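You operate a simulated robot arm through the tools that you are given. There is no shell and no other tool.

Carry out the task below with a simulated robot arm. There is one attempt and no reset: what you move stays moved.

JOB
Close the black lever, brush both grilles clean, put the brush back and open the lever again.
Fine: the grilles on the grille box; blue brush from the tool bench; lever closed while you brush. Set down upright: blue brush. What is to be rubbed or washed off counts as gone when no trace of it is left.

Only the result counts: the job must be done as asked and must still hold three seconds after the hand-in. Knocking over, shifting, dropping, spilling or breaking anything else fails it.

ROBOT AND FRAMES
A 7-joint arm with a fingered hand, fixed in place. Base frame: the origin is on the floor under the middle of its stand, x ahead of it, y to its left, z up. Units: mm, degrees, N and s.
It reaches about 1333 mm from its shoulder. Its first joint turns from -69.0 to 172.0 degrees. Payload 5 kg.
The TCP is the grasp point between the finger pads, 32 mm short of the fingertips. In the tool frame z runs along the fingers and y along their closing line. The gripper opens to 160 mm; its body begins 89 mm behind the TCP. The gripper is a hand of 3 fingers: y runs from the thumb to the fingers, the wrist lies at [0, 0, -252] in the tool frame, and closing takes about 1.5 s.
Orientation is told as [roll, pitch, yaw] about the base's x, y, z axes, in that order, counted from this pose: with the fingers straight down and closing along the base's y, the tool's x points along the base's -x, its y along +y and its z along -z.

CONTROLS
- The arm moves only by the tool jog_arm. Its argument "increments" is a list of rows, each an object of numbers (a shift or turn left out is 0, a gripper value left out holds the last): "ax", "ay", "az": the turn, a rotation vector about the tool's x, y, z in degrees; "dx", "dy", "dz": the shift along the tool's x, y, z in mm; "hand": the closure, from 0 (fully open) to 1 (shut). In form: [{"ax": .., "ay": .., "az": .., "dx": .., "dy": .., "dz": .., "hand": ..}, ...]. A call has 1 to 20 rows; each row shifts and turns the commanded pose from where the row before left it, along the tool's axes as they then stand. A row lasts 0.2 s, in which the tool goes at most 50 mm and 8.6 degrees; a call with a longer step from one row to the next is refused whole, and so is a gripper value outside its range. Where a pose cannot be reached the arm comes as near as it can. A force on the tool above 40 N (or 10 N above the force at the start of the call, whichever is more), or a blocked arm, ends the call early, and 0.2 s more pass. Each finger travels about 108 mm/s and halts on what it meets, pressing with about 27 N; the grip force reading is that of the motor and also rises with nothing between the fingers. The clock runs only during rows and for 0.2 s after the last one: add rows that do not move to give the fingers time. The reply holds the time, the measured pose of the TCP, the force on the tool along the base axes, the opening and the grip force, in the units named above and with some noise, with the torque about the TCP (base axes, N m) and any sound that the robot's microphone picked up.
- Cameras (640 x 400 px; columns grow to the right, rows downward): "scene" is fixed at [218, 499.4, 1796.9]; the picture's right is [-0.89, -0.47, 0.00], its down [-0.23, 0.45, -0.86] and it looks along [0.40, -0.76, -0.50] (base axes); focal length 354 px, centre (320, 200). "wrist" rides on the gripper at [65, -4, -116] in the tool frame; the picture's right is [0.06, 1.00, 0.00], its down [-0.87, 0.06, -0.49] and it looks along [-0.49, 0.03, 0.87] (tool axes); focal length 261 px, centre (320, 200). There is no depth. A picture from a camera that has moved, and an enlarged one, comes with that camera's place and axes in the base frame and with its lens.
- camera(camera): a new picture of that camera. It takes no simulated time.
- slide_trunk(by): slides the trunk up (or, below 0, down) by that many mm; the arm rides with it, the base frame stays. It gives what a move gives, with no picture.
- preshape(shape): the hand has 3 fingers and takes this shape, open, in about a second: jaw (thumb against the fingers, like two jaws); tri (thumb and two fingers); tip (a fingertip pinch); poke (one finger out to press); point (the index stretched); flat (the hand flat); cup (the hand cupped); fist (a fist). The gripper value then closes the fingers along that shape, each until it touches; the sizes above hold for jaw. It gives what a move gives, with no picture.
- close_up(camera, box): a new picture of the part [left, top, right, bottom] of that camera's present view, enlarged. It takes no simulated time.
- finish_job(): hands the job in; it is judged then, once.

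Places have to be worked out from the pictures, the camera data and where the tool is seen. Open the gripper and draw the arm clear of the work before you hand the job in, unless the task says otherwise.

The tools are called after "Call:" as a command line: name --argument value ..., lists and objects as JSON in quotes. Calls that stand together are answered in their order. jog_arm: Moves the arm, as the interface text tells. Its arguments: {"type":"object","properties":{"increments":{"type":"array"}},"required":["increments"]} The other tools are called the same way: slide_trunk (by) moves the trunk up or down; preshape (shape) gives the hand a shape; camera (camera) takes a picture; close_up (camera, box) takes an enlarged picture of a part of a camera's view; finish_job () hands the job in.

At the start:

```text
t: 0.0
position: [464.5, -123.4, 1320.4]
ee_rot: [0.1, -0.1, -0.1]
ft_force: [0.7, -0.1, -0.1]
moment: [0.01, 0.0, 0.03]
finger_gap: 159.8
grasp_force: 0.0
shape: jaw
trunk travel left (down, up): [-875.0, 65.0]
```

scene: 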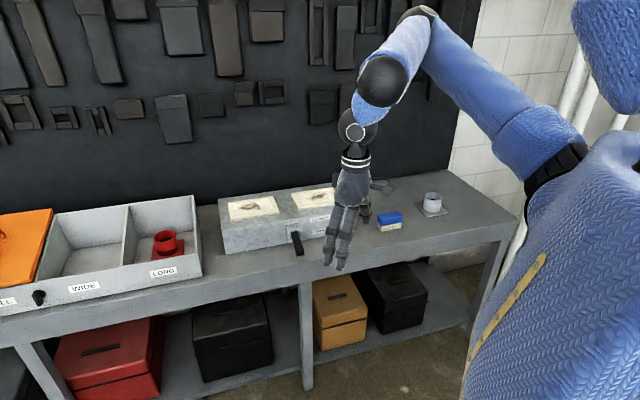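
wrist: 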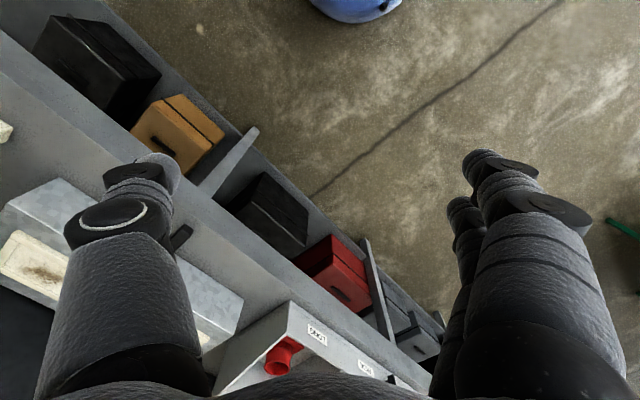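

I'll start with enlarged pictures of the grille box, lever and brush to work out their places.

Call:
close_up --camera "scene" --box '[200, 160, 360, 260]'

Call:
close_up --camera "scene" --box '[340, 160, 500, 260]'

Call:
close_up --camera "wrist" --box '[0, 150, 320, 400]'

```text
4.00 times, centred on (280, 210) of scene
camera zoom: at [218.0, 499.4, 1796.9], right [-0.89, -0.47, 0.0], down [-0.23, 0.45, -0.86], along [0.4, -0.76, -0.5], focal length 1416 px, centre (480, 160)
```

zoom: 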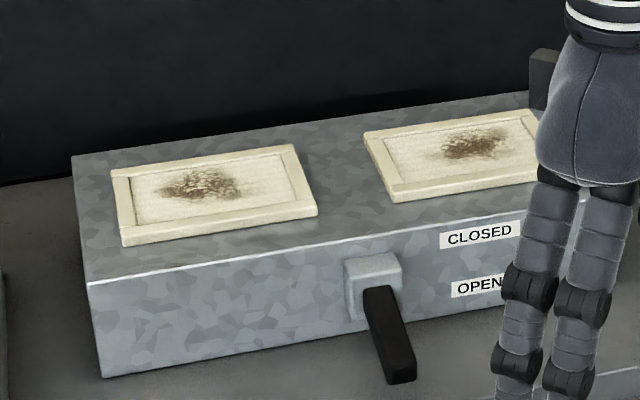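

```text
4.00 times, centred on (420, 210) of scene
camera zoom: at [218.0, 499.4, 1796.9], right [-0.89, -0.47, 0.0], down [-0.23, 0.45, -0.86], along [0.4, -0.76, -0.5], focal length 1416 px, centre (-80, 160)
```

zoom: 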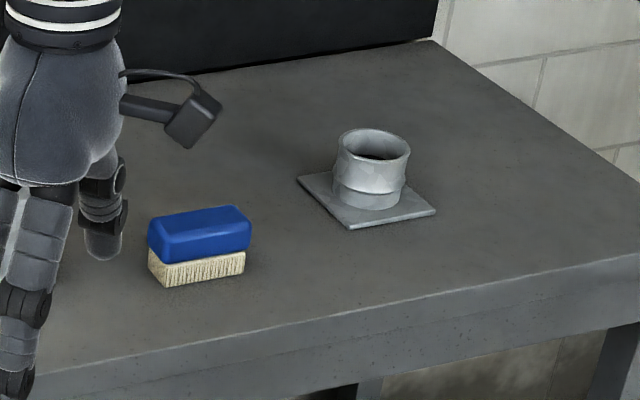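

```text
1.60 times, centred on (160, 275) of wrist
camera zoom: at [398.3, -127.3, 1436.6], right [-0.06, 1.0, 0.0], down [0.87, 0.05, 0.49], along [0.49, 0.03, -0.87], focal length 417 px, centre (576, 80)
```

zoom: 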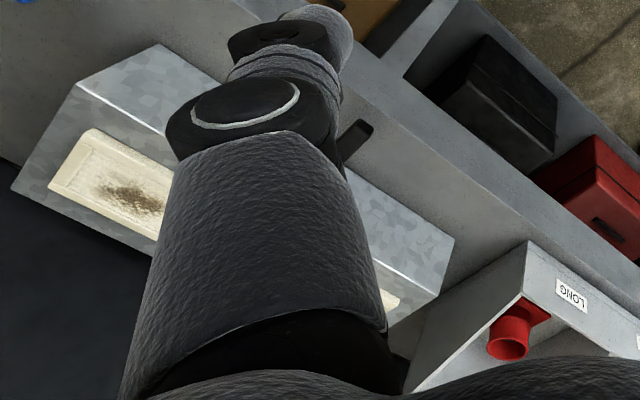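

From the two views I judge the bench runs at about 45° to the base frame, with its top near z≈880 and the box top near z≈990. I'll turn the hand to face the bench so the wrist camera gets a better look.

Call:
jog_arm --increments '[{"az": 7.5}, {"az": 7.5}, {"az": 7.5}, {"az": 7.5}, {"az": 7.5}, {"az": 7.5}]'

Call:
camera --camera "wrist"

Call:
camera --camera "scene"

```text
t: 1.4
position: [465.2, -122.0, 1320.4]
ee_rot: [0.0, -0.1, -45.3]
ft_force: [0.1, 0.9, -0.8]
moment: [-0.01, -0.01, -0.01]
finger_gap: 160.0
grasp_force: 0.1
shape: jaw
trunk travel left (down, up): [-875.0, 65.0]
```

```text
taken
camera wrist: at [415.0, -79.7, 1436.5], right [0.66, 0.75, 0.0], down [0.65, -0.58, 0.49], along [0.37, -0.33, -0.87], focal length 261 px, centre (320, 200)
```

wrist: 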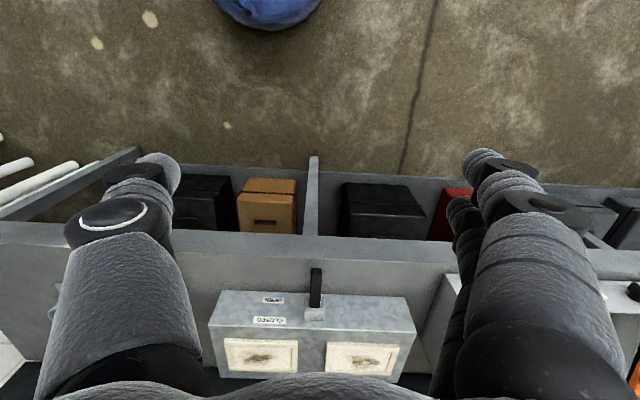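

```text
taken
```

scene: 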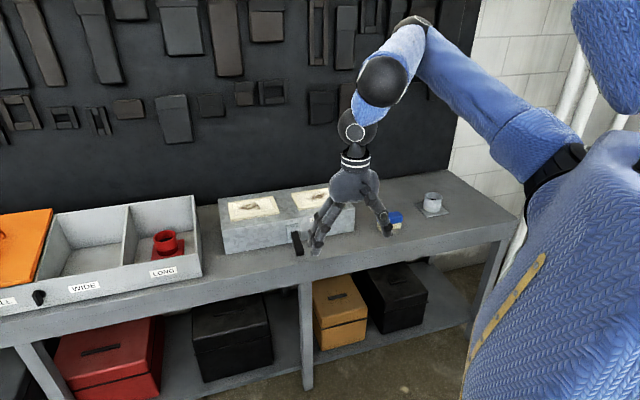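

The bench lines up with the hand's new heading. I'll tilt the hand so the wrist camera looks more horizontally at the lever and labels.

Call:
jog_arm --increments '[{"ay": -8}, {"ay": -8}, {"ay": -8}, {"ay": -8}]'

Call:
camera --camera "wrist"

```text
t: 2.4
position: [468.5, -94.5, 1324.6]
ee_rot: [0.1, -11.8, -45.0]
ft_force: [0.9, 0.3, -0.1]
moment: [0.07, 0.0, 0.0]
finger_gap: 159.8
grasp_force: 0.1
shape: jaw
out of reach, approached as far as the arm can: row 1, 2, 3, 4
trunk travel left (down, up): [-875.0, 65.0]
```

```text
taken
camera wrist: at [401.8, -36.3, 1425.1], right [0.66, 0.75, -0.01], down [0.57, -0.49, 0.66], along [0.49, -0.45, -0.75], focal length 261 px, centre (320, 200)
```

wrist: 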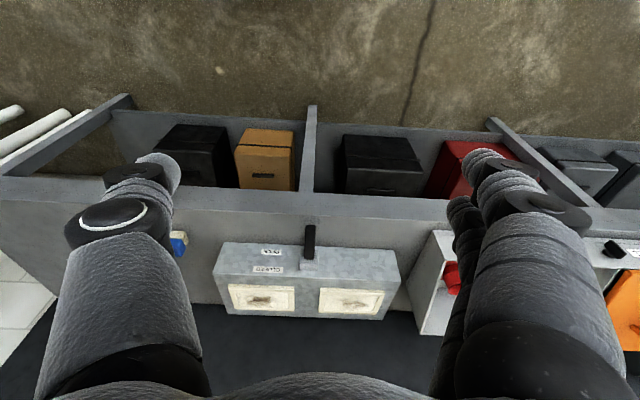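

The tilt stopped at about 12° because of the arm's limits. I'll undo part of it to learn where the commanded pose stands.

Call:
jog_arm --increments '[{"ay": 6}]'

Call:
close_up --camera "wrist" --box '[200, 210, 420, 330]'

```text
t: 2.8
position: [469.2, -96.3, 1323.9]
ee_rot: [0.1, -5.8, -45.1]
ft_force: [0.1, -1.0, 0.0]
moment: [0.06, 0.03, -0.01]
finger_gap: 159.8
grasp_force: 0.0
shape: jaw
trunk travel left (down, up): [-875.0, 65.0]
```

```text
2.91 times, centred on (310, 270) of wrist
camera zoom: at [410.2, -46.0, 1433.5], right [0.66, 0.75, 0.0], down [0.61, -0.54, 0.58], along [0.43, -0.39, -0.82], focal length 758 px, centre (349, -4)
```

zoom: 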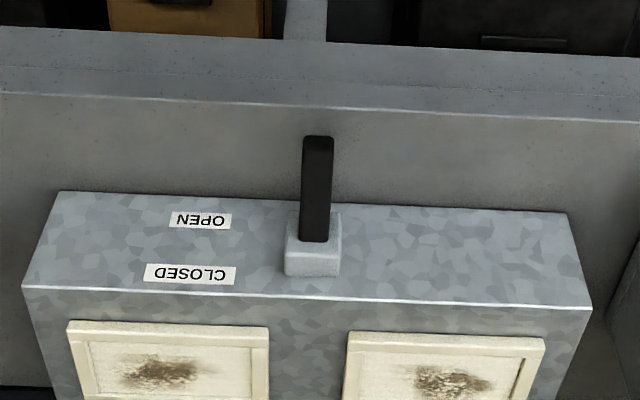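

The commanded pose restarts from the reached pose. The lever sits at about U=257 along the bench, pivot near (858,-492,961) and tip near (801,-440,907), pointing down at OPEN; closing means raising it. I'll level the hand and move to above the lever.

Call:
jog_arm --increments '[{"ay": 5.8}, {"dx": -40, "dz": 12}, {"dx": -40, "dz": 14}, {"dx": -40, "dz": 14}, {"dx": -40, "dz": 14}, {"dx": -40, "dz": 14}, {"dx": -40, "dz": 14}, {"dx": -40, "dz": 14}, {"dx": -40, "dz": 14}, {"dx": -40, "dz": 14}, {"dx": -40, "dz": 14}, {"dx": -40, "dz": 14}]'

Call:
camera --camera "wrist"

Call:
camera --camera "scene"

```text
t: 5.4
position: [780.0, -404.8, 1171.8]
ee_rot: [0.0, -0.1, -44.9]
ft_force: [-0.6, -0.3, -0.4]
moment: [0.04, 0.05, -0.04]
finger_gap: 160.0
grasp_force: 0.1
shape: jaw
trunk travel left (down, up): [-875.0, 65.0]
```

```text
taken
camera wrist: at [729.4, -362.9, 1288.1], right [0.66, 0.75, 0.0], down [0.65, -0.58, 0.49], along [0.37, -0.33, -0.87], focal length 261 px, centre (320, 200)
```

wrist: 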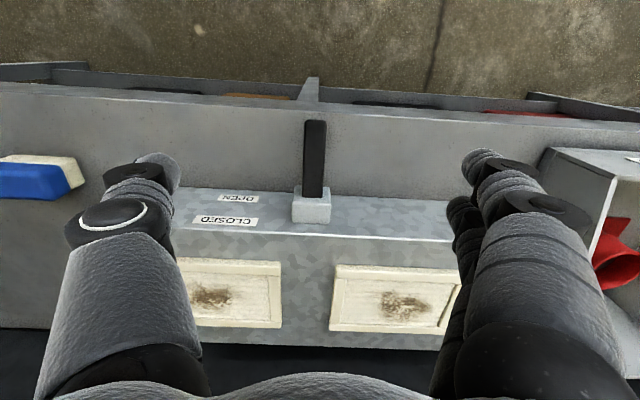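

```text
taken
```

scene: 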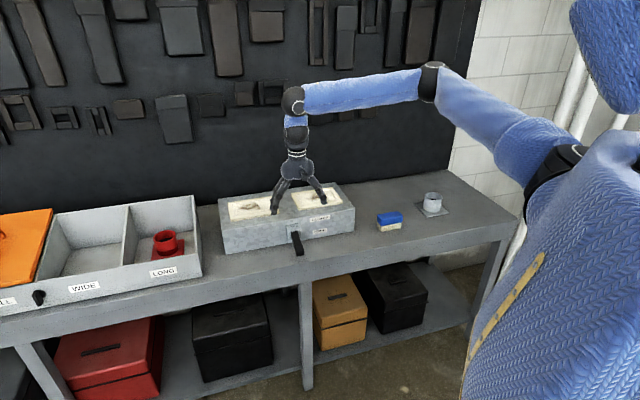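

I have a clear view of the lever from above; I'll enlarge it, the brush, and the grilles to measure.

Call:
close_up --camera "wrist" --box '[220, 80, 420, 240]'

Call:
close_up --camera "scene" --box '[260, 200, 340, 260]'

Call:
close_up --camera "scene" --box '[360, 185, 460, 245]'

Call:
close_up --camera "wrist" --box '[150, 220, 470, 360]'

```text
2.50 times, centred on (320, 160) of wrist
camera zoom: at [729.4, -362.9, 1288.1], right [0.66, 0.75, 0.0], down [0.65, -0.58, 0.49], along [0.37, -0.33, -0.87], focal length 652 px, centre (320, 300)
```

zoom: 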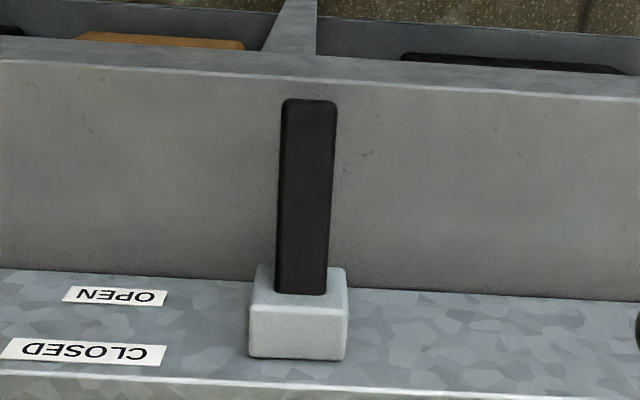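

```text
6.67 times, centred on (300, 230) of scene
camera zoom: at [218.0, 499.4, 1796.9], right [-0.89, -0.47, 0.0], down [-0.23, 0.45, -0.86], along [0.4, -0.76, -0.5], focal length 2360 px, centre (453, 0)
```

zoom: 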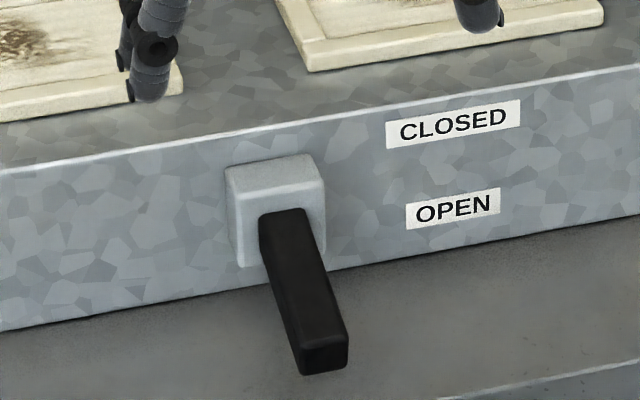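

```text
6.40 times, centred on (410, 215) of scene
camera zoom: at [218.0, 499.4, 1796.9], right [-0.89, -0.47, 0.0], down [-0.23, 0.45, -0.86], along [0.4, -0.76, -0.5], focal length 2266 px, centre (-256, 104)
```

zoom: 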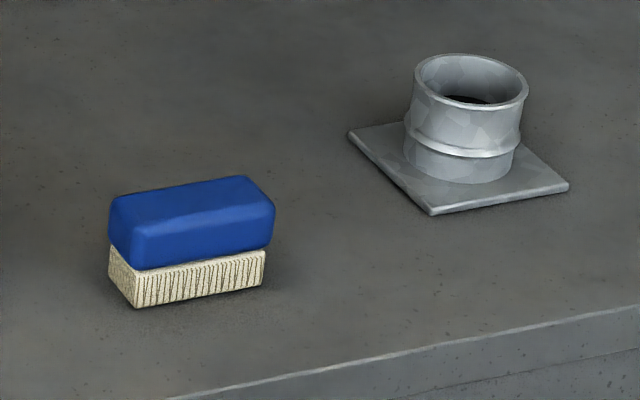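

```text
2.00 times, centred on (310, 290) of wrist
camera zoom: at [729.4, -362.9, 1288.1], right [0.66, 0.75, 0.0], down [0.65, -0.58, 0.49], along [0.37, -0.33, -0.87], focal length 521 px, centre (340, 20)
```

zoom: 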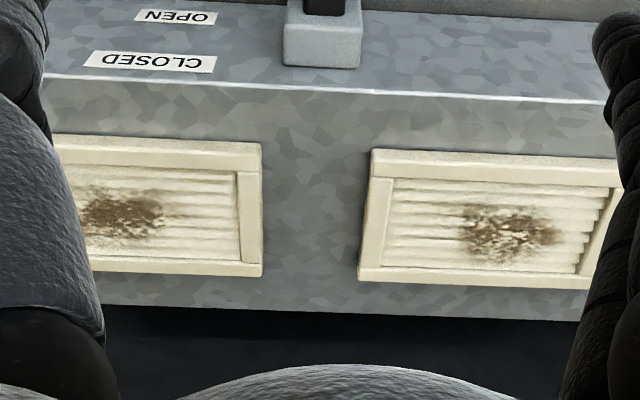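

Lever estimates from the two cameras disagree by 20–30 mm in height, so I'll shift along the bench and turn the hand to view the lever from its side.

Call:
jog_arm --increments '[{"dy": -46, "dx": -8}, {"dy": -46, "dx": -8}, {"dy": -46, "dx": -8}, {"dy": -46, "dx": -8}, {"az": -8.2}, {"az": -8.2}, {"az": -8.2}, {"az": -8.2}, {"az": -8.2}, {"az": -8.2}, {"az": -8.2}, {"az": -8.2}, {"az": -8.2}, {"az": -8.2}, {"az": -8}]'

Call:
camera --camera "wrist"

Call:
camera --camera "scene"

```text
t: 8.6
position: [670.1, -559.0, 1173.8]
ee_rot: [-0.2, 0.0, 45.1]
ft_force: [0.4, 0.3, 0.4]
moment: [-0.03, 0.04, -0.02]
finger_gap: 160.3
grasp_force: 0.0
shape: jaw
trunk travel left (down, up): [-875.0, 65.0]
```

```text
taken
camera wrist: at [626.3, -607.9, 1290.2], right [-0.75, 0.66, 0.0], down [0.57, 0.65, 0.49], along [0.33, 0.37, -0.87], focal length 261 px, centre (320, 200)
```

wrist: 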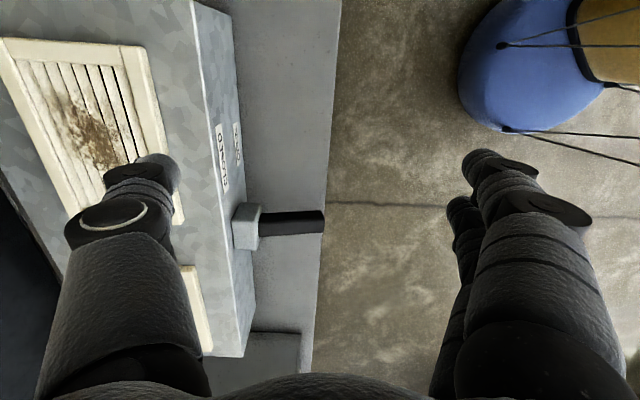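

```text
taken
```

scene: 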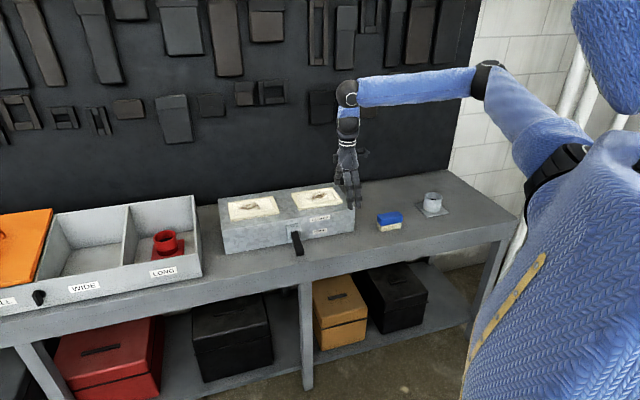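

The side view works. I'll lower the hand here in front of the box, well to the side of the lever, and tilt a bit for a low-angle look.

Call:
jog_arm --increments '[{"dy": 25, "dx": 20, "dz": 30}, {"dz": 45}, {"dz": 45}, {"dz": 40}, {"ay": -8}, {"ay": -8}]'

Call:
camera --camera "wrist"

```text
t: 10.0
position: [639.9, -553.3, 1012.4]
ee_rot: [-0.1, -16.2, 45.1]
ft_force: [-0.4, -0.6, 0.4]
moment: [-0.02, -0.03, -0.02]
finger_gap: 159.8
grasp_force: 0.1
shape: jaw
trunk travel left (down, up): [-875.0, 65.0]
```

```text
taken
camera wrist: at [574.3, -623.4, 1106.6], right [-0.75, 0.66, -0.02], down [0.45, 0.53, 0.71], along [0.48, 0.52, -0.7], focal length 261 px, centre (320, 200)
```

wrist: 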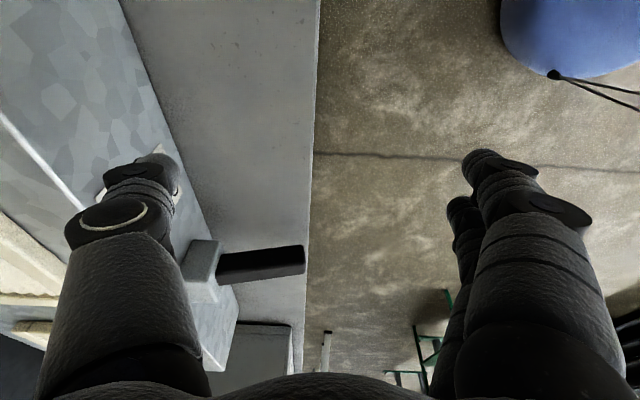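

Call:
close_up --camera "wrist" --box '[160, 210, 360, 335]'

```text
3.20 times, centred on (260, 272) of wrist
camera zoom: at [574.3, -623.4, 1106.6], right [-0.75, 0.66, -0.02], down [0.45, 0.53, 0.71], along [0.48, 0.52, -0.7], focal length 834 px, centre (512, -32)
```

zoom: 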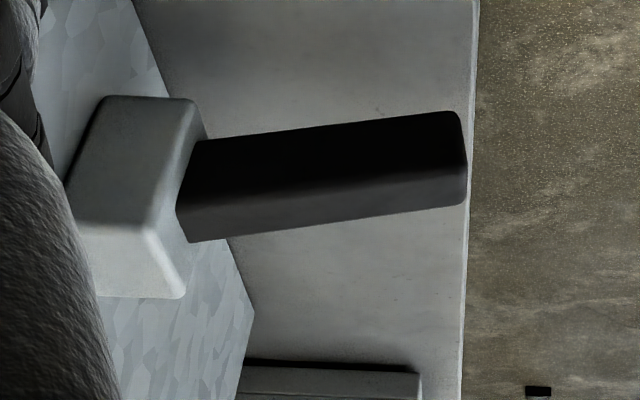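

From the side, the lever's centreline runs from about (N 951, z 946) at the boss to (N 854, z 929) at the tip: about 10° below horizontal, ~26 mm thick, at U≈259. I'll level, rise, turn back to yaw −45 and go above the lever so the fingers straddle it.

Call:
jog_arm --increments '[{"ay": 8.1}, {"ay": 8.1}, {"dz": -35}, {"dz": -35}, {"az": 8.2}, {"az": 8.2}, {"az": 8.2}, {"az": 8.2}, {"az": 8.2}, {"az": 8.2}, {"az": 8.2}, {"az": 8.2}, {"az": 8.2}, {"az": 8.2}, {"az": 8.1}, {"dy": 40, "dx": -7}, {"dy": 40, "dx": -7}, {"dy": 40, "dx": -7}, {"dy": 40, "dx": -7}, {"dy": 38, "dx": -7}]'

Call:
camera --camera "wrist"

```text
t: 14.2
position: [806.2, -441.1, 1083.6]
ee_rot: [-0.3, -0.2, -45.3]
ft_force: [0.6, -0.9, -0.5]
moment: [-0.01, 0.01, -0.02]
finger_gap: 159.7
grasp_force: 0.1
shape: jaw
trunk travel left (down, up): [-875.0, 65.0]
```

```text
taken
camera wrist: at [756.0, -397.1, 1200.3], right [0.67, 0.75, 0.0], down [0.65, -0.58, 0.49], along [0.37, -0.33, -0.87], focal length 261 px, centre (320, 200)
```

wrist: 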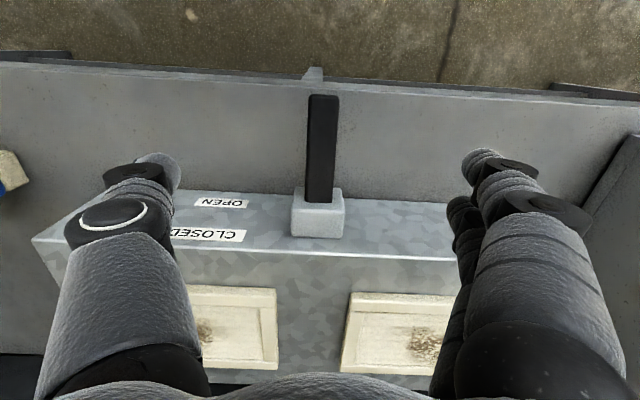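

Position agrees with the lever at U≈259, tip N≈849. I'll descend so the pads sit at lever height and check before closing.

Call:
jog_arm --increments '[{"dz": 40}, {"dz": 40}, {"dz": 35}, {"dz": 25}]'

Call:
camera --camera "wrist"

Call:
close_up --camera "scene" --box '[240, 170, 370, 270]'

```text
t: 15.2
position: [805.6, -440.5, 943.2]
ee_rot: [-0.2, -0.2, -45.2]
ft_force: [0.3, 0.0, 0.1]
moment: [0.0, 0.05, -0.01]
finger_gap: 159.7
grasp_force: 0.1
shape: jaw
trunk travel left (down, up): [-875.0, 65.0]
```

```text
taken
camera wrist: at [755.7, -397.8, 1058.5], right [0.66, 0.75, 0.0], down [0.65, -0.58, 0.49], along [0.37, -0.33, -0.87], focal length 261 px, centre (320, 200)
```

wrist: 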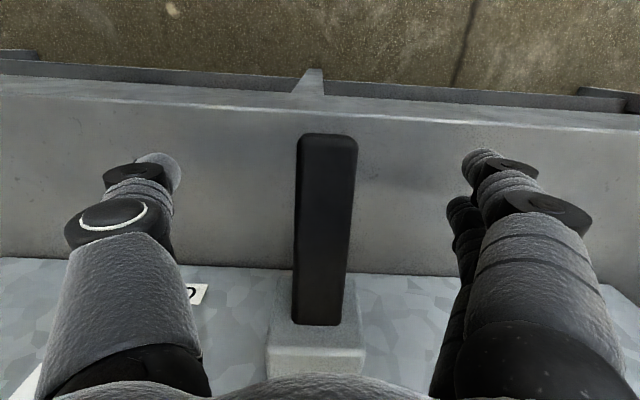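

```text
4.00 times, centred on (305, 220) of scene
camera zoom: at [218.0, 499.4, 1796.9], right [-0.89, -0.47, 0.0], down [-0.23, 0.45, -0.86], along [0.4, -0.76, -0.5], focal length 1416 px, centre (380, 120)
```

zoom: 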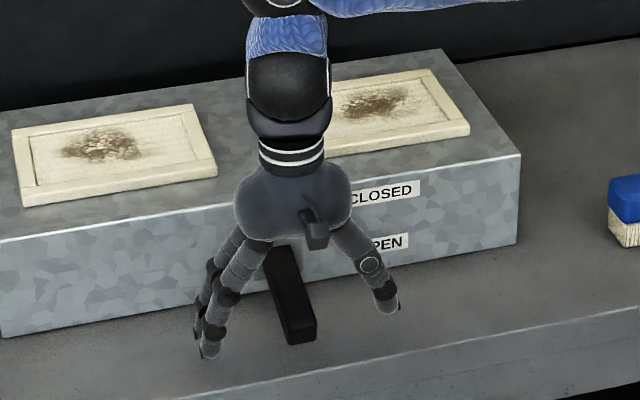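

The lever is centred between the fingers. I'll close on it.

Call:
jog_arm --increments '[{"hand": 1}, {"hand": 1}, {"hand": 1}, {"hand": 1}, {"hand": 1}, {"hand": 1}]'

Call:
camera --camera "wrist"

```text
t: 16.6
position: [804.4, -440.6, 943.2]
ee_rot: [-0.2, -0.2, -45.2]
ft_force: [0.4, 1.6, -2.0]
moment: [0.03, 0.0, 0.02]
finger_gap: 24.7
grasp_force: 26.8
shape: jaw
trunk travel left (down, up): [-875.0, 65.0]
```

```text
taken
camera wrist: at [754.7, -397.2, 1059.0], right [0.66, 0.75, 0.0], down [0.65, -0.58, 0.49], along [0.37, -0.33, -0.87], focal length 261 px, centre (320, 200)
```

wrist: 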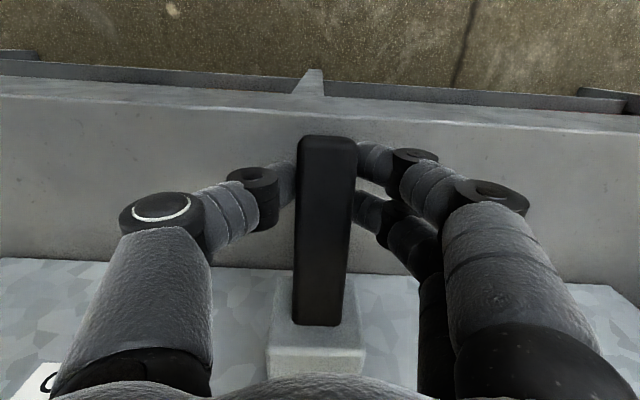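

Gripped at 24.7 mm. I'll raise it gently and watch force and sound.

Call:
jog_arm --increments '[{"dz": -7}, {"dz": -7}, {"dz": -7}]'

Call:
camera --camera "wrist"

```text
t: 17.4
position: [803.7, -438.1, 964.5]
ee_rot: [-0.2, -0.1, -45.0]
ft_force: [-17.6, 16.9, -7.6]
moment: [0.6, 0.58, 0.0]
finger_gap: 24.0
grasp_force: 26.7
shape: jaw
trunk travel left (down, up): [-875.0, 65.0]
```

```text
taken
camera wrist: at [753.8, -395.4, 1081.1], right [0.66, 0.75, 0.0], down [0.65, -0.57, 0.49], along [0.37, -0.33, -0.87], focal length 261 px, centre (320, 200)
```

wrist: 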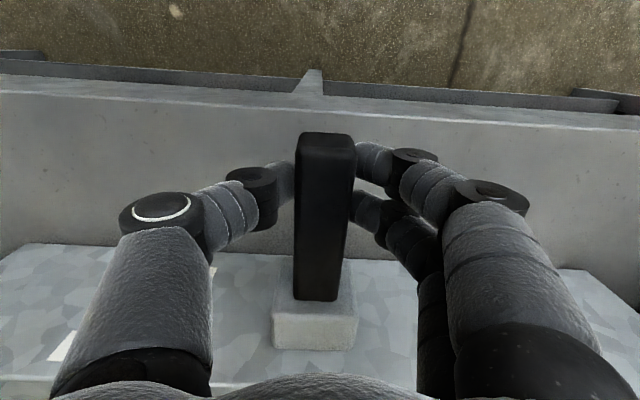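

The lever moves with the hand (now about horizontal), with an outward push of ~24 N from the arc. I'll follow the arc by turning the hand with the lever.

Call:
jog_arm --increments '[{"dx": 2, "ay": 4}, {"ay": 5, "dz": -7}, {"ay": 5, "dz": -7}]'

Call:
camera --camera "wrist"

```text
t: 18.2
position: [805.7, -441.4, 977.1]
ee_rot: [-0.1, 13.8, -45.3]
ft_force: [11.5, -2.8, -1.4]
moment: [-0.01, -0.32, -0.1]
finger_gap: 24.1
grasp_force: 27.1
shape: jaw
trunk travel left (down, up): [-875.0, 65.0]
```

```text
taken
camera wrist: at [777.0, -419.6, 1106.3], right [0.67, 0.75, 0.01], down [0.72, -0.64, 0.27], along [0.21, -0.17, -0.96], focal length 261 px, centre (320, 200)
```

wrist: 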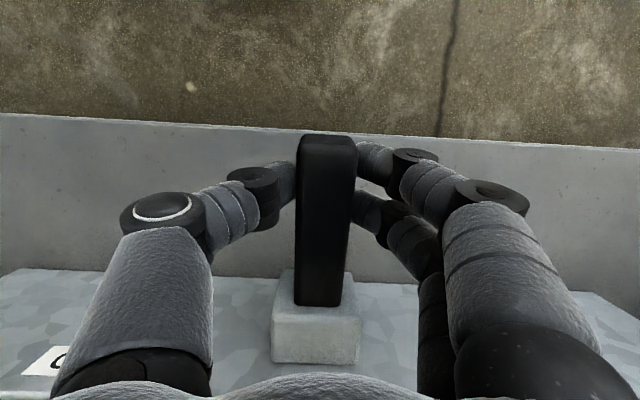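

Forces are small when following the arc. I'll continue in the same way.

Call:
jog_arm --increments '[{"ay": 5, "dz": -7}, {"ay": 5, "dz": -7}, {"ay": 5, "dz": -7}]'

Call:
close_up --camera "scene" --box '[240, 170, 370, 270]'

```text
t: 19.0
position: [810.8, -447.1, 994.6]
ee_rot: [-0.4, 28.9, -45.4]
ft_force: [24.7, -18.0, -10.6]
moment: [-0.51, -0.71, -0.2]
finger_gap: 24.5
grasp_force: 26.7
shape: jaw
trunk travel left (down, up): [-875.0, 65.0]
```

```text
4.00 times, centred on (305, 220) of scene
camera zoom: at [218.0, 499.4, 1796.9], right [-0.89, -0.47, 0.0], down [-0.23, 0.45, -0.86], along [0.4, -0.76, -0.5], focal length 1416 px, centre (380, 120)
```

zoom: 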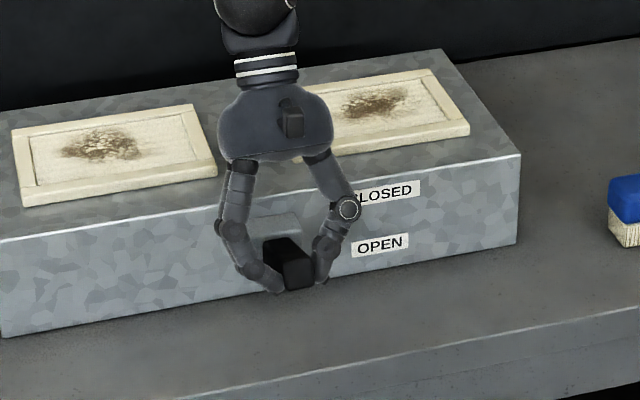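

There's ~30 N pull toward the box; I'll correct inward slightly and continue a little to see whether the lever reaches a stop.

Call:
jog_arm --increments '[{"dx": -3}, {"ay": 4, "dz": -7, "dx": -1}]'

Call:
camera --camera "wrist"

```text
t: 19.6
position: [814.8, -450.8, 1000.8]
ee_rot: [-0.3, 32.9, -45.3]
ft_force: [10.5, -9.8, -7.6]
moment: [-0.25, -0.31, -0.1]
finger_gap: 24.5
grasp_force: 27.3
shape: jaw
trunk travel left (down, up): [-875.0, 65.0]
```

```text
taken
camera wrist: at [816.9, -458.8, 1134.4], right [0.67, 0.74, 0.03], down [0.74, -0.67, -0.06], along [-0.02, 0.06, -1.0], focal length 261 px, centre (320, 200)
```

wrist: 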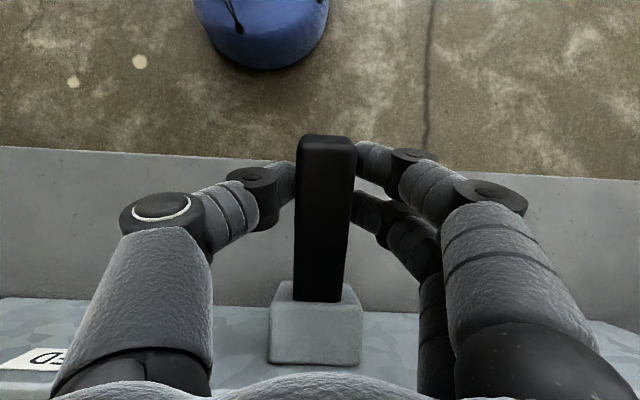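

Forces dropped, so there's no stop yet. I'll continue up the arc.

Call:
jog_arm --increments '[{"ay": 4, "dz": -7, "dx": -1}, {"ay": 4, "dz": -7, "dx": -1}]'

Call:
camera --camera "wrist"

Call:
close_up --camera "scene" --box '[240, 170, 370, 270]'

```text
t: 20.2
position: [818.6, -453.4, 1007.9]
ee_rot: [0.0, 36.9, -45.3]
ft_force: [2.2, 5.8, 1.2]
moment: [0.2, -0.04, -0.09]
finger_gap: 23.8
grasp_force: 27.3
shape: jaw
out of reach, approached as far as the arm can: row 2
trunk travel left (down, up): [-875.0, 65.0]
```

```text
taken
camera wrist: at [826.5, -470.0, 1139.8], right [0.67, 0.74, 0.04], down [0.74, -0.66, -0.13], along [-0.07, 0.12, -0.99], focal length 261 px, centre (320, 200)
```

wrist: 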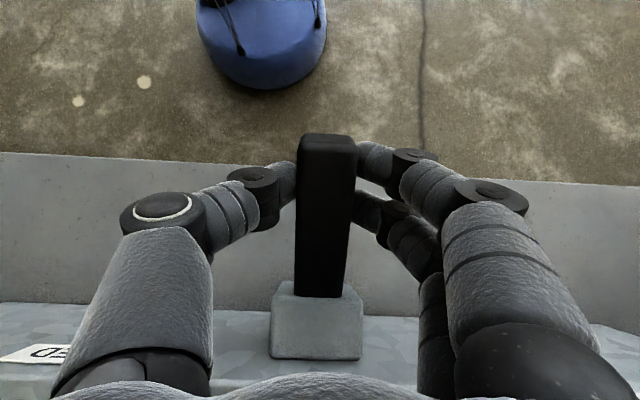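

```text
4.00 times, centred on (305, 220) of scene
camera zoom: at [218.0, 499.4, 1796.9], right [-0.89, -0.47, 0.0], down [-0.23, 0.45, -0.86], along [0.4, -0.76, -0.5], focal length 1416 px, centre (380, 120)
```

zoom: 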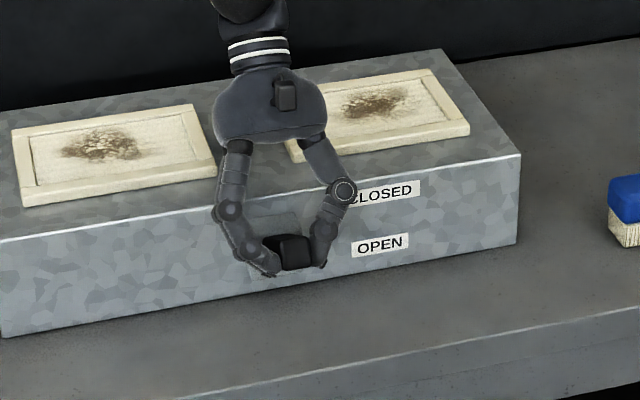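

Pitch is at its limit, but the lever still moves freely. I'll continue by translation only along the arc.

Call:
jog_arm --increments '[{"dz": -6}, {"dz": -6, "dx": -2}]'

Call:
camera --camera "wrist"

```text
t: 20.8
position: [821.9, -456.8, 1017.0]
ee_rot: [-0.4, 36.9, -45.3]
ft_force: [-15.4, 11.4, 0.1]
moment: [0.38, 0.39, 0.06]
finger_gap: 23.3
grasp_force: 27.0
shape: jaw
trunk travel left (down, up): [-875.0, 65.0]
```

```text
taken
camera wrist: at [831.4, -472.9, 1149.0], right [0.67, 0.74, 0.03], down [0.74, -0.66, -0.13], along [-0.07, 0.11, -0.99], focal length 261 px, centre (320, 200)
```

wrist: 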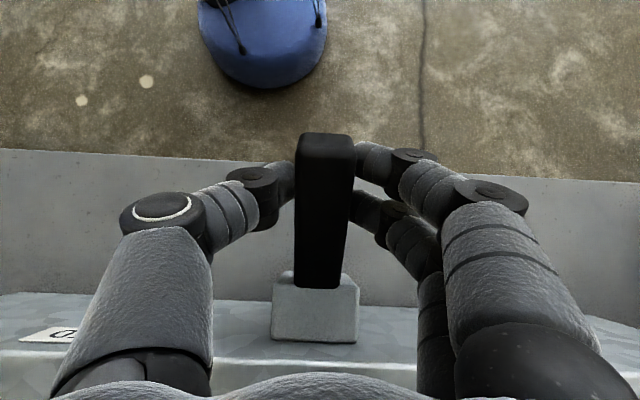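

Still moving. Two more steps along the arc.

Call:
jog_arm --increments '[{"dz": -6}, {"dz": -6}, {"dz": -6}]'

Call:
camera --camera "wrist"

Call:
close_up --camera "scene" --box '[240, 170, 370, 270]'

```text
t: 21.6
position: [830.7, -465.8, 1028.0]
ee_rot: [-0.3, 36.7, -45.3]
ft_force: [-12.4, 15.7, -26.8]
moment: [0.03, 0.01, 0.03]
finger_gap: 21.9
grasp_force: 26.7
shape: jaw
trunk travel left (down, up): [-875.0, 65.0]
```

```text
taken
camera wrist: at [839.4, -482.3, 1161.2], right [0.67, 0.74, 0.03], down [0.74, -0.66, -0.13], along [-0.07, 0.11, -0.99], focal length 261 px, centre (320, 200)
```

wrist: 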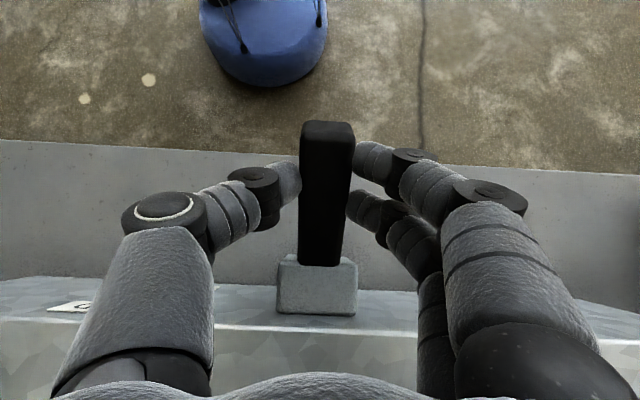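

```text
4.00 times, centred on (305, 220) of scene
camera zoom: at [218.0, 499.4, 1796.9], right [-0.89, -0.47, 0.0], down [-0.23, 0.45, -0.86], along [0.4, -0.76, -0.5], focal length 1416 px, centre (380, 120)
```

zoom: 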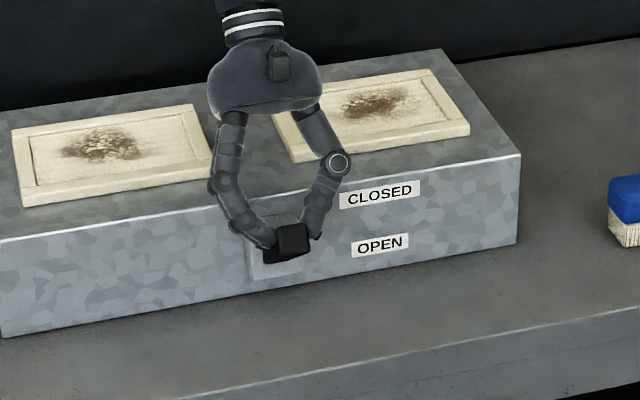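

The opposing force rose to ~33 N and the fingers started slipping on the lever, so it has probably hit its upper stop. I'll ease off and release, then look.

Call:
jog_arm --increments '[{"hand": 0.6}, {"hand": 0.3}, {"hand": 0}, {"hand": 0}, {"hand": 0}]'

Call:
camera --camera "wrist"

Call:
close_up --camera "scene" --box '[240, 170, 370, 270]'

```text
t: 22.8
position: [830.7, -467.8, 1030.9]
ee_rot: [-0.2, 36.6, -45.3]
ft_force: [0.0, -0.5, 0.0]
moment: [-0.03, -0.03, -0.01]
finger_gap: 159.7
grasp_force: 0.0
shape: jaw
trunk travel left (down, up): [-875.0, 65.0]
```

```text
taken
camera wrist: at [839.1, -482.5, 1162.9], right [0.67, 0.74, 0.04], down [0.74, -0.66, -0.13], along [-0.07, 0.11, -0.99], focal length 261 px, centre (320, 200)
```

wrist: 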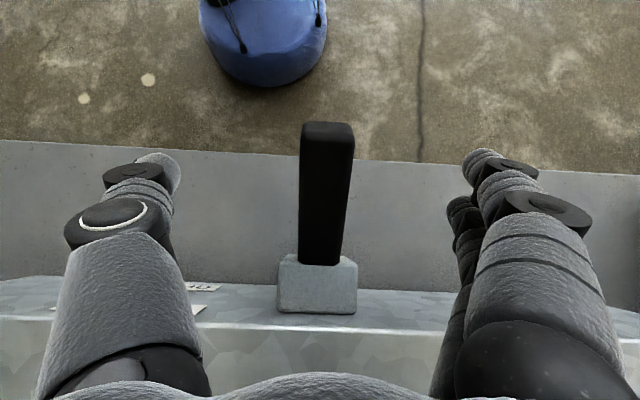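

```text
4.00 times, centred on (305, 220) of scene
camera zoom: at [218.0, 499.4, 1796.9], right [-0.89, -0.47, 0.0], down [-0.23, 0.45, -0.86], along [0.4, -0.76, -0.5], focal length 1416 px, centre (380, 120)
```

zoom: 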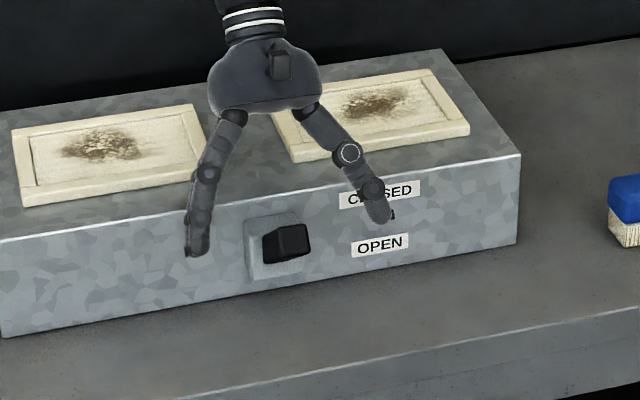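

The lever stays raised at roughly +30°. To be sure it's at the stop, I'll re-seat the fingers on it, grip, and push up again while checking whether it moves.

Call:
jog_arm --increments '[{"dz": 12}, {"dz": 12}, {"hand": 1}, {"hand": 1}, {"hand": 1}, {"hand": 1}, {"hand": 1}]'

Call:
close_up --camera "scene" --box '[270, 200, 330, 240]'

Call:
camera --camera "wrist"

```text
t: 24.4
position: [820.8, -456.9, 1010.1]
ee_rot: [-0.2, 36.7, -45.4]
ft_force: [-1.1, 1.1, -1.5]
moment: [0.02, -0.03, -0.03]
finger_gap: 24.5
grasp_force: 27.2
shape: jaw
trunk travel left (down, up): [-875.0, 65.0]
```

```text
10.00 times, centred on (300, 220) of scene
camera zoom: at [218.0, 499.4, 1796.9], right [-0.89, -0.47, 0.0], down [-0.23, 0.45, -0.86], along [0.4, -0.76, -0.5], focal length 3540 px, centre (520, 0)
```

zoom: 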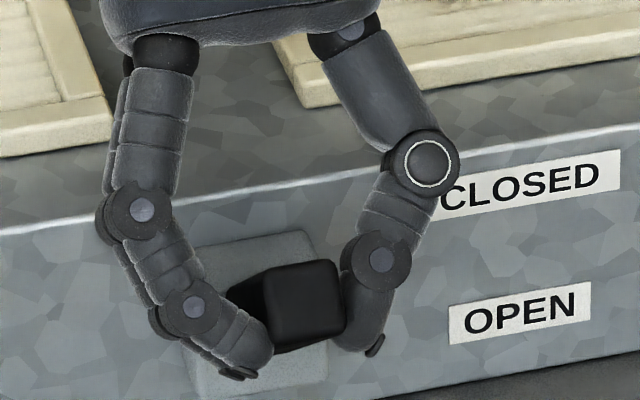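

```text
taken
camera wrist: at [829.9, -472.6, 1143.6], right [0.67, 0.74, 0.03], down [0.74, -0.66, -0.13], along [-0.07, 0.11, -0.99], focal length 261 px, centre (320, 200)
```

wrist: 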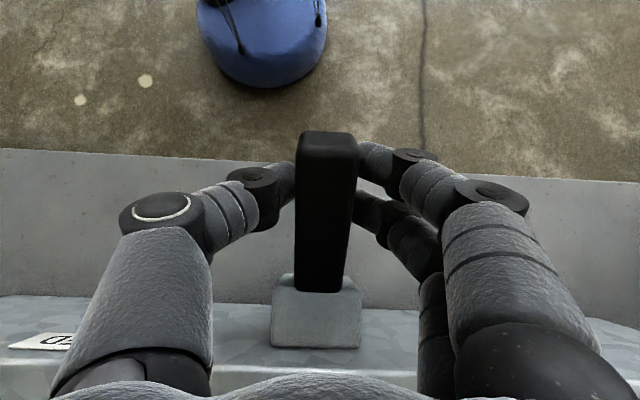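

Gripped again at the same spot. Now I'll push up a few millimetres and compare.

Call:
jog_arm --increments '[{"dz": -5}, {"dz": -5}]'

Call:
close_up --camera "scene" --box '[270, 200, 330, 240]'

Call:
camera --camera "wrist"

```text
t: 25.0
position: [825.5, -459.7, 1017.7]
ee_rot: [-0.3, 37.0, -45.3]
ft_force: [-15.7, 14.2, -26.3]
moment: [0.0, 0.02, 0.04]
finger_gap: 22.0
grasp_force: 26.8
shape: jaw
trunk travel left (down, up): [-875.0, 65.0]
```

```text
10.00 times, centred on (300, 220) of scene
camera zoom: at [218.0, 499.4, 1796.9], right [-0.89, -0.47, 0.0], down [-0.23, 0.45, -0.86], along [0.4, -0.76, -0.5], focal length 3540 px, centre (520, 0)
```

zoom: 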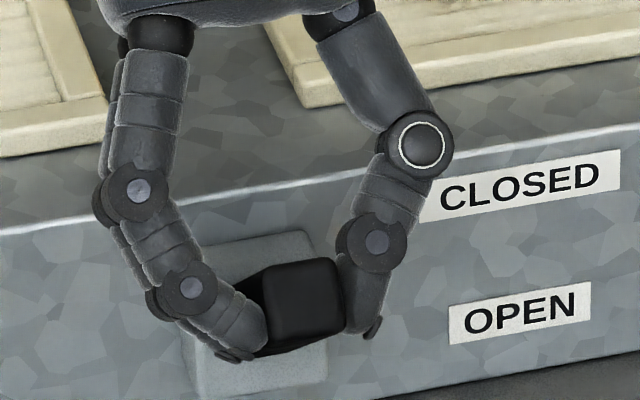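

```text
taken
camera wrist: at [833.9, -475.7, 1149.4], right [0.67, 0.74, 0.03], down [0.74, -0.66, -0.13], along [-0.07, 0.11, -0.99], focal length 261 px, centre (320, 200)
```

wrist: 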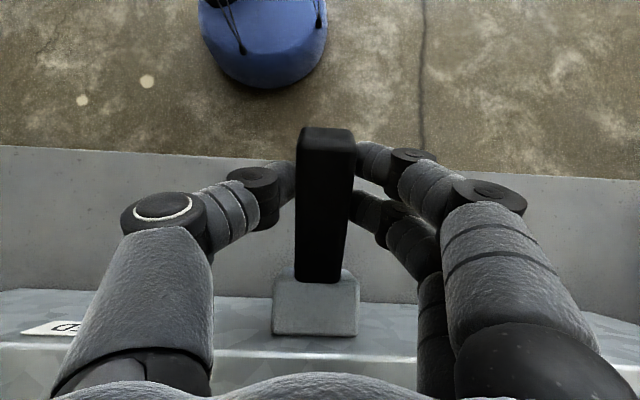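

The lever did not move while the force reached ~33 N and slipped, so it's at the CLOSED stop. I'll release, back off upward, and straighten the hand.

Call:
jog_arm --increments '[{"hand": 0.6}, {"hand": 0.3}, {"hand": 0}, {"hand": 0}, {"hand": 0}, {"dz": -35}, {"dz": -40}, {"dz": -40}, {"ay": -8}, {"ay": -8}, {"ay": -8}, {"ay": -8}, {"ay": -4.8}]'

Call:
camera --camera "wrist"

Call:
close_up --camera "scene" --box '[240, 170, 370, 270]'

```text
t: 27.8
position: [830.5, -466.3, 1030.4]
ee_rot: [-0.1, -0.1, -45.2]
ft_force: [0.0, 0.3, -0.8]
moment: [0.0, -0.02, 0.0]
finger_gap: 160.2
grasp_force: 0.0
shape: jaw
out of reach, approached as far as the arm can: row 6, 7, 8
trunk travel left (down, up): [-875.0, 65.0]
```

```text
taken
camera wrist: at [780.1, -423.0, 1145.7], right [0.66, 0.75, 0.0], down [0.65, -0.58, 0.49], along [0.37, -0.33, -0.87], focal length 261 px, centre (320, 200)
```

wrist: 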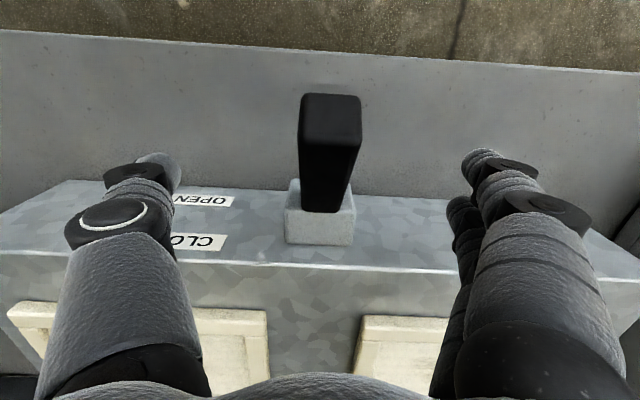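

```text
4.00 times, centred on (305, 220) of scene
camera zoom: at [218.0, 499.4, 1796.9], right [-0.89, -0.47, 0.0], down [-0.23, 0.45, -0.86], along [0.4, -0.76, -0.5], focal length 1416 px, centre (380, 120)
```

zoom: 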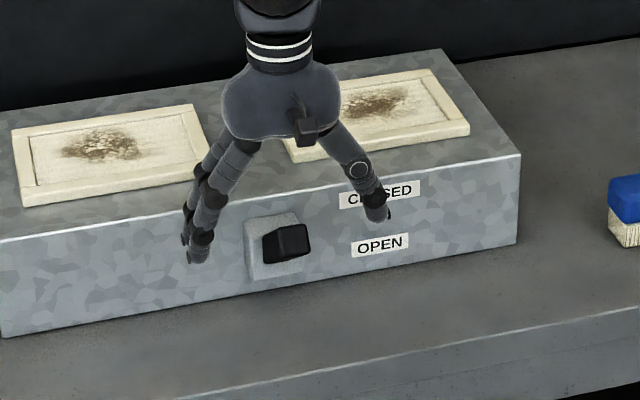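

The lever stays closed (tip top at about N 883, z 1031). I'll rise and travel along the bench to above the blue brush.

Call:
jog_arm --increments '[{"dz": -35}, {"dz": -35}, {"dz": -30}, {"dy": -43.4, "dx": -4.8}, {"dy": -43.4, "dx": -4.8}, {"dy": -43.4, "dx": -4.8}, {"dy": -43.4, "dx": -4.8}, {"dy": -43.4, "dx": -4.8}, {"dy": -43.4, "dx": -4.8}, {"dy": -43.4, "dx": -4.8}, {"dy": -43.4, "dx": -4.8}, {"dy": -43.4, "dx": -4.8}, {"dy": -43.4, "dx": -4.8}]'

Call:
camera --camera "wrist"

```text
t: 30.6
position: [563.6, -808.0, 1128.7]
ee_rot: [-0.1, 0.1, -45.1]
ft_force: [-0.1, 1.5, 1.7]
moment: [0.03, 0.08, -0.01]
finger_gap: 159.7
grasp_force: 0.1
shape: jaw
out of reach, approached as far as the arm can: row 13
trunk travel left (down, up): [-875.0, 65.0]
```

```text
taken
camera wrist: at [514.2, -765.2, 1244.4], right [0.66, 0.75, 0.0], down [0.65, -0.58, 0.49], along [0.37, -0.33, -0.87], focal length 261 px, centre (320, 200)
```

wrist: 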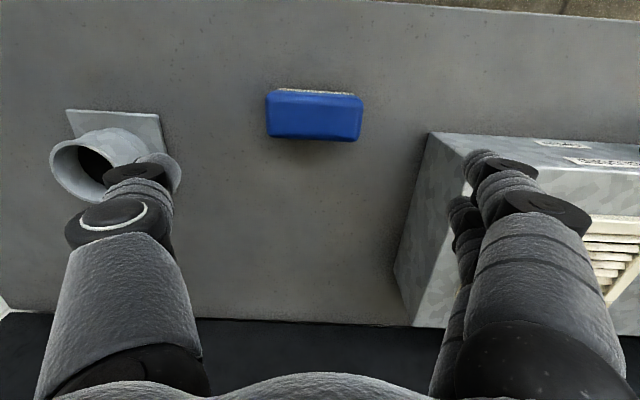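

I'll enlarge the brush view to measure it.

Call:
close_up --camera "wrist" --box '[240, 70, 390, 164]'

```text
4.26 times, centred on (315, 117) of wrist
camera zoom: at [514.2, -765.2, 1244.4], right [0.66, 0.75, 0.0], down [0.65, -0.58, 0.49], along [0.37, -0.33, -0.87], focal length 1109 px, centre (341, 553)
```

zoom: 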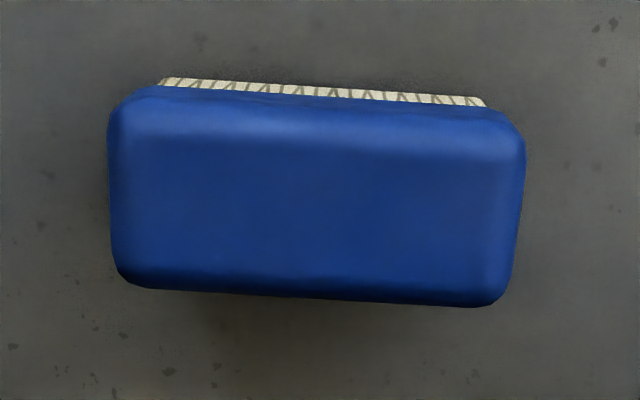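

Brush centre is about U −180, N 969 (x 558, y −812), 107 × 44 mm, top near z 949. I'll turn the hand so it closes across the brush's width.

Call:
jog_arm --increments '[{"az": -8.2}, {"az": -8.2}, {"az": -8.2}, {"az": -8.2}, {"az": -8.2}, {"az": -8.2}, {"az": -8.2}, {"az": -8.2}, {"az": -8.2}, {"az": -8.2}, {"az": -8}]'

Call:
camera --camera "wrist"

Call:
camera --camera "scene"

```text
t: 33.0
position: [563.2, -807.3, 1127.0]
ee_rot: [0.0, 0.1, 45.0]
ft_force: [-0.1, -0.2, 0.5]
moment: [0.02, -0.02, -0.01]
finger_gap: 159.4
grasp_force: 0.1
shape: jaw
trunk travel left (down, up): [-875.0, 65.0]
```

```text
taken
camera wrist: at [519.4, -856.8, 1243.4], right [-0.75, 0.66, 0.0], down [0.58, 0.65, 0.49], along [0.32, 0.37, -0.87], focal length 261 px, centre (320, 200)
```

wrist: 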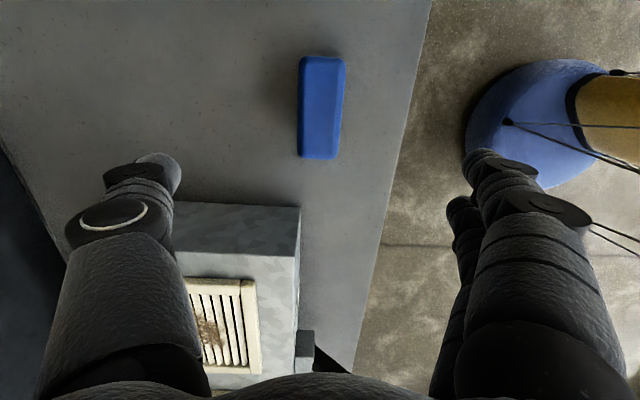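

```text
taken
```

scene: 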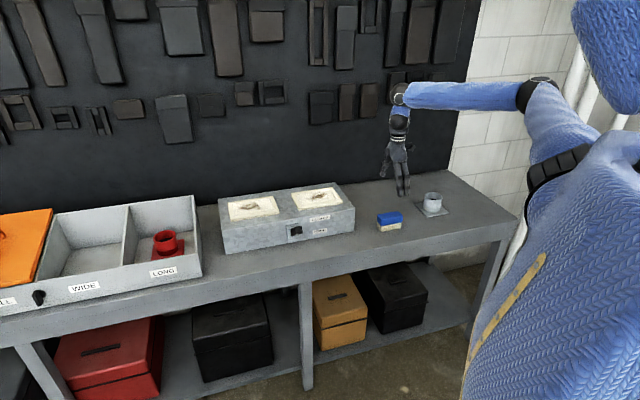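

Brush centre confirmed at U ≈ −181, N ≈ 969.5. I'll shift 8 mm and descend partway, then check alignment.

Call:
jog_arm --increments '[{"dx": 8.5, "dz": 30}, {"dz": 40}, {"dz": 40}, {"dz": 30}]'

Call:
camera --camera "wrist"

Call:
close_up --camera "scene" --box '[350, 170, 450, 240]'

```text
t: 34.2
position: [652.6, -813.9, 1104.6]
ee_rot: [-8.8, -8.7, 45.5]
ft_force: [0.4, -1.0, -0.5]
moment: [0.02, -0.01, 0.03]
finger_gap: 159.9
grasp_force: 0.1
shape: jaw
trunk travel left (down, up): [-875.0, 65.0]
stopped in row 4: the arm was blocked; the commanded pose is now the measured one
```

```text
taken
camera wrist: at [584.8, -863.7, 1208.7], right [-0.73, 0.66, -0.16], down [0.46, 0.65, 0.6], along [0.51, 0.37, -0.78], focal length 261 px, centre (320, 200)
```

wrist: 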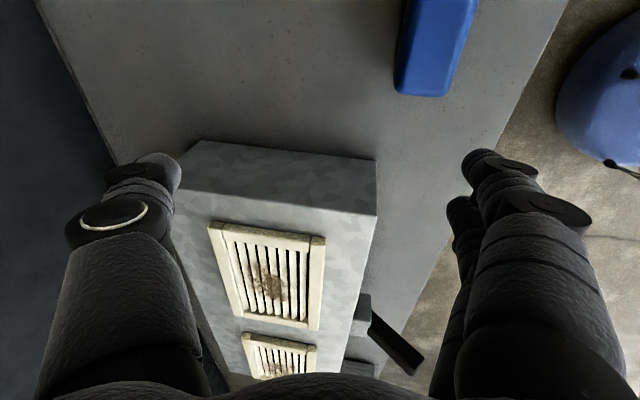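

```text
5.71 times, centred on (400, 205) of scene
camera zoom: at [218.0, 499.4, 1796.9], right [-0.89, -0.47, 0.0], down [-0.23, 0.45, -0.86], along [0.4, -0.76, -0.5], focal length 2023 px, centre (-137, 171)
```

zoom: 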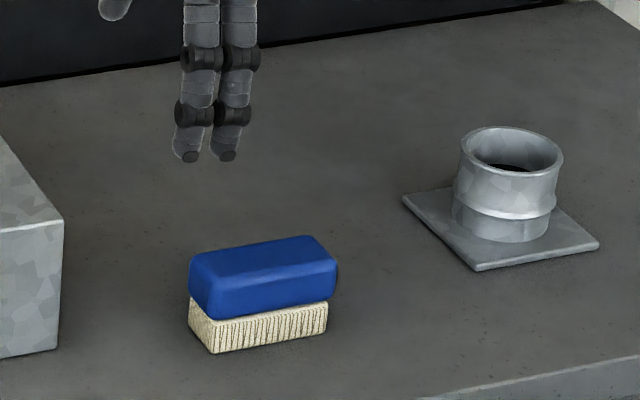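

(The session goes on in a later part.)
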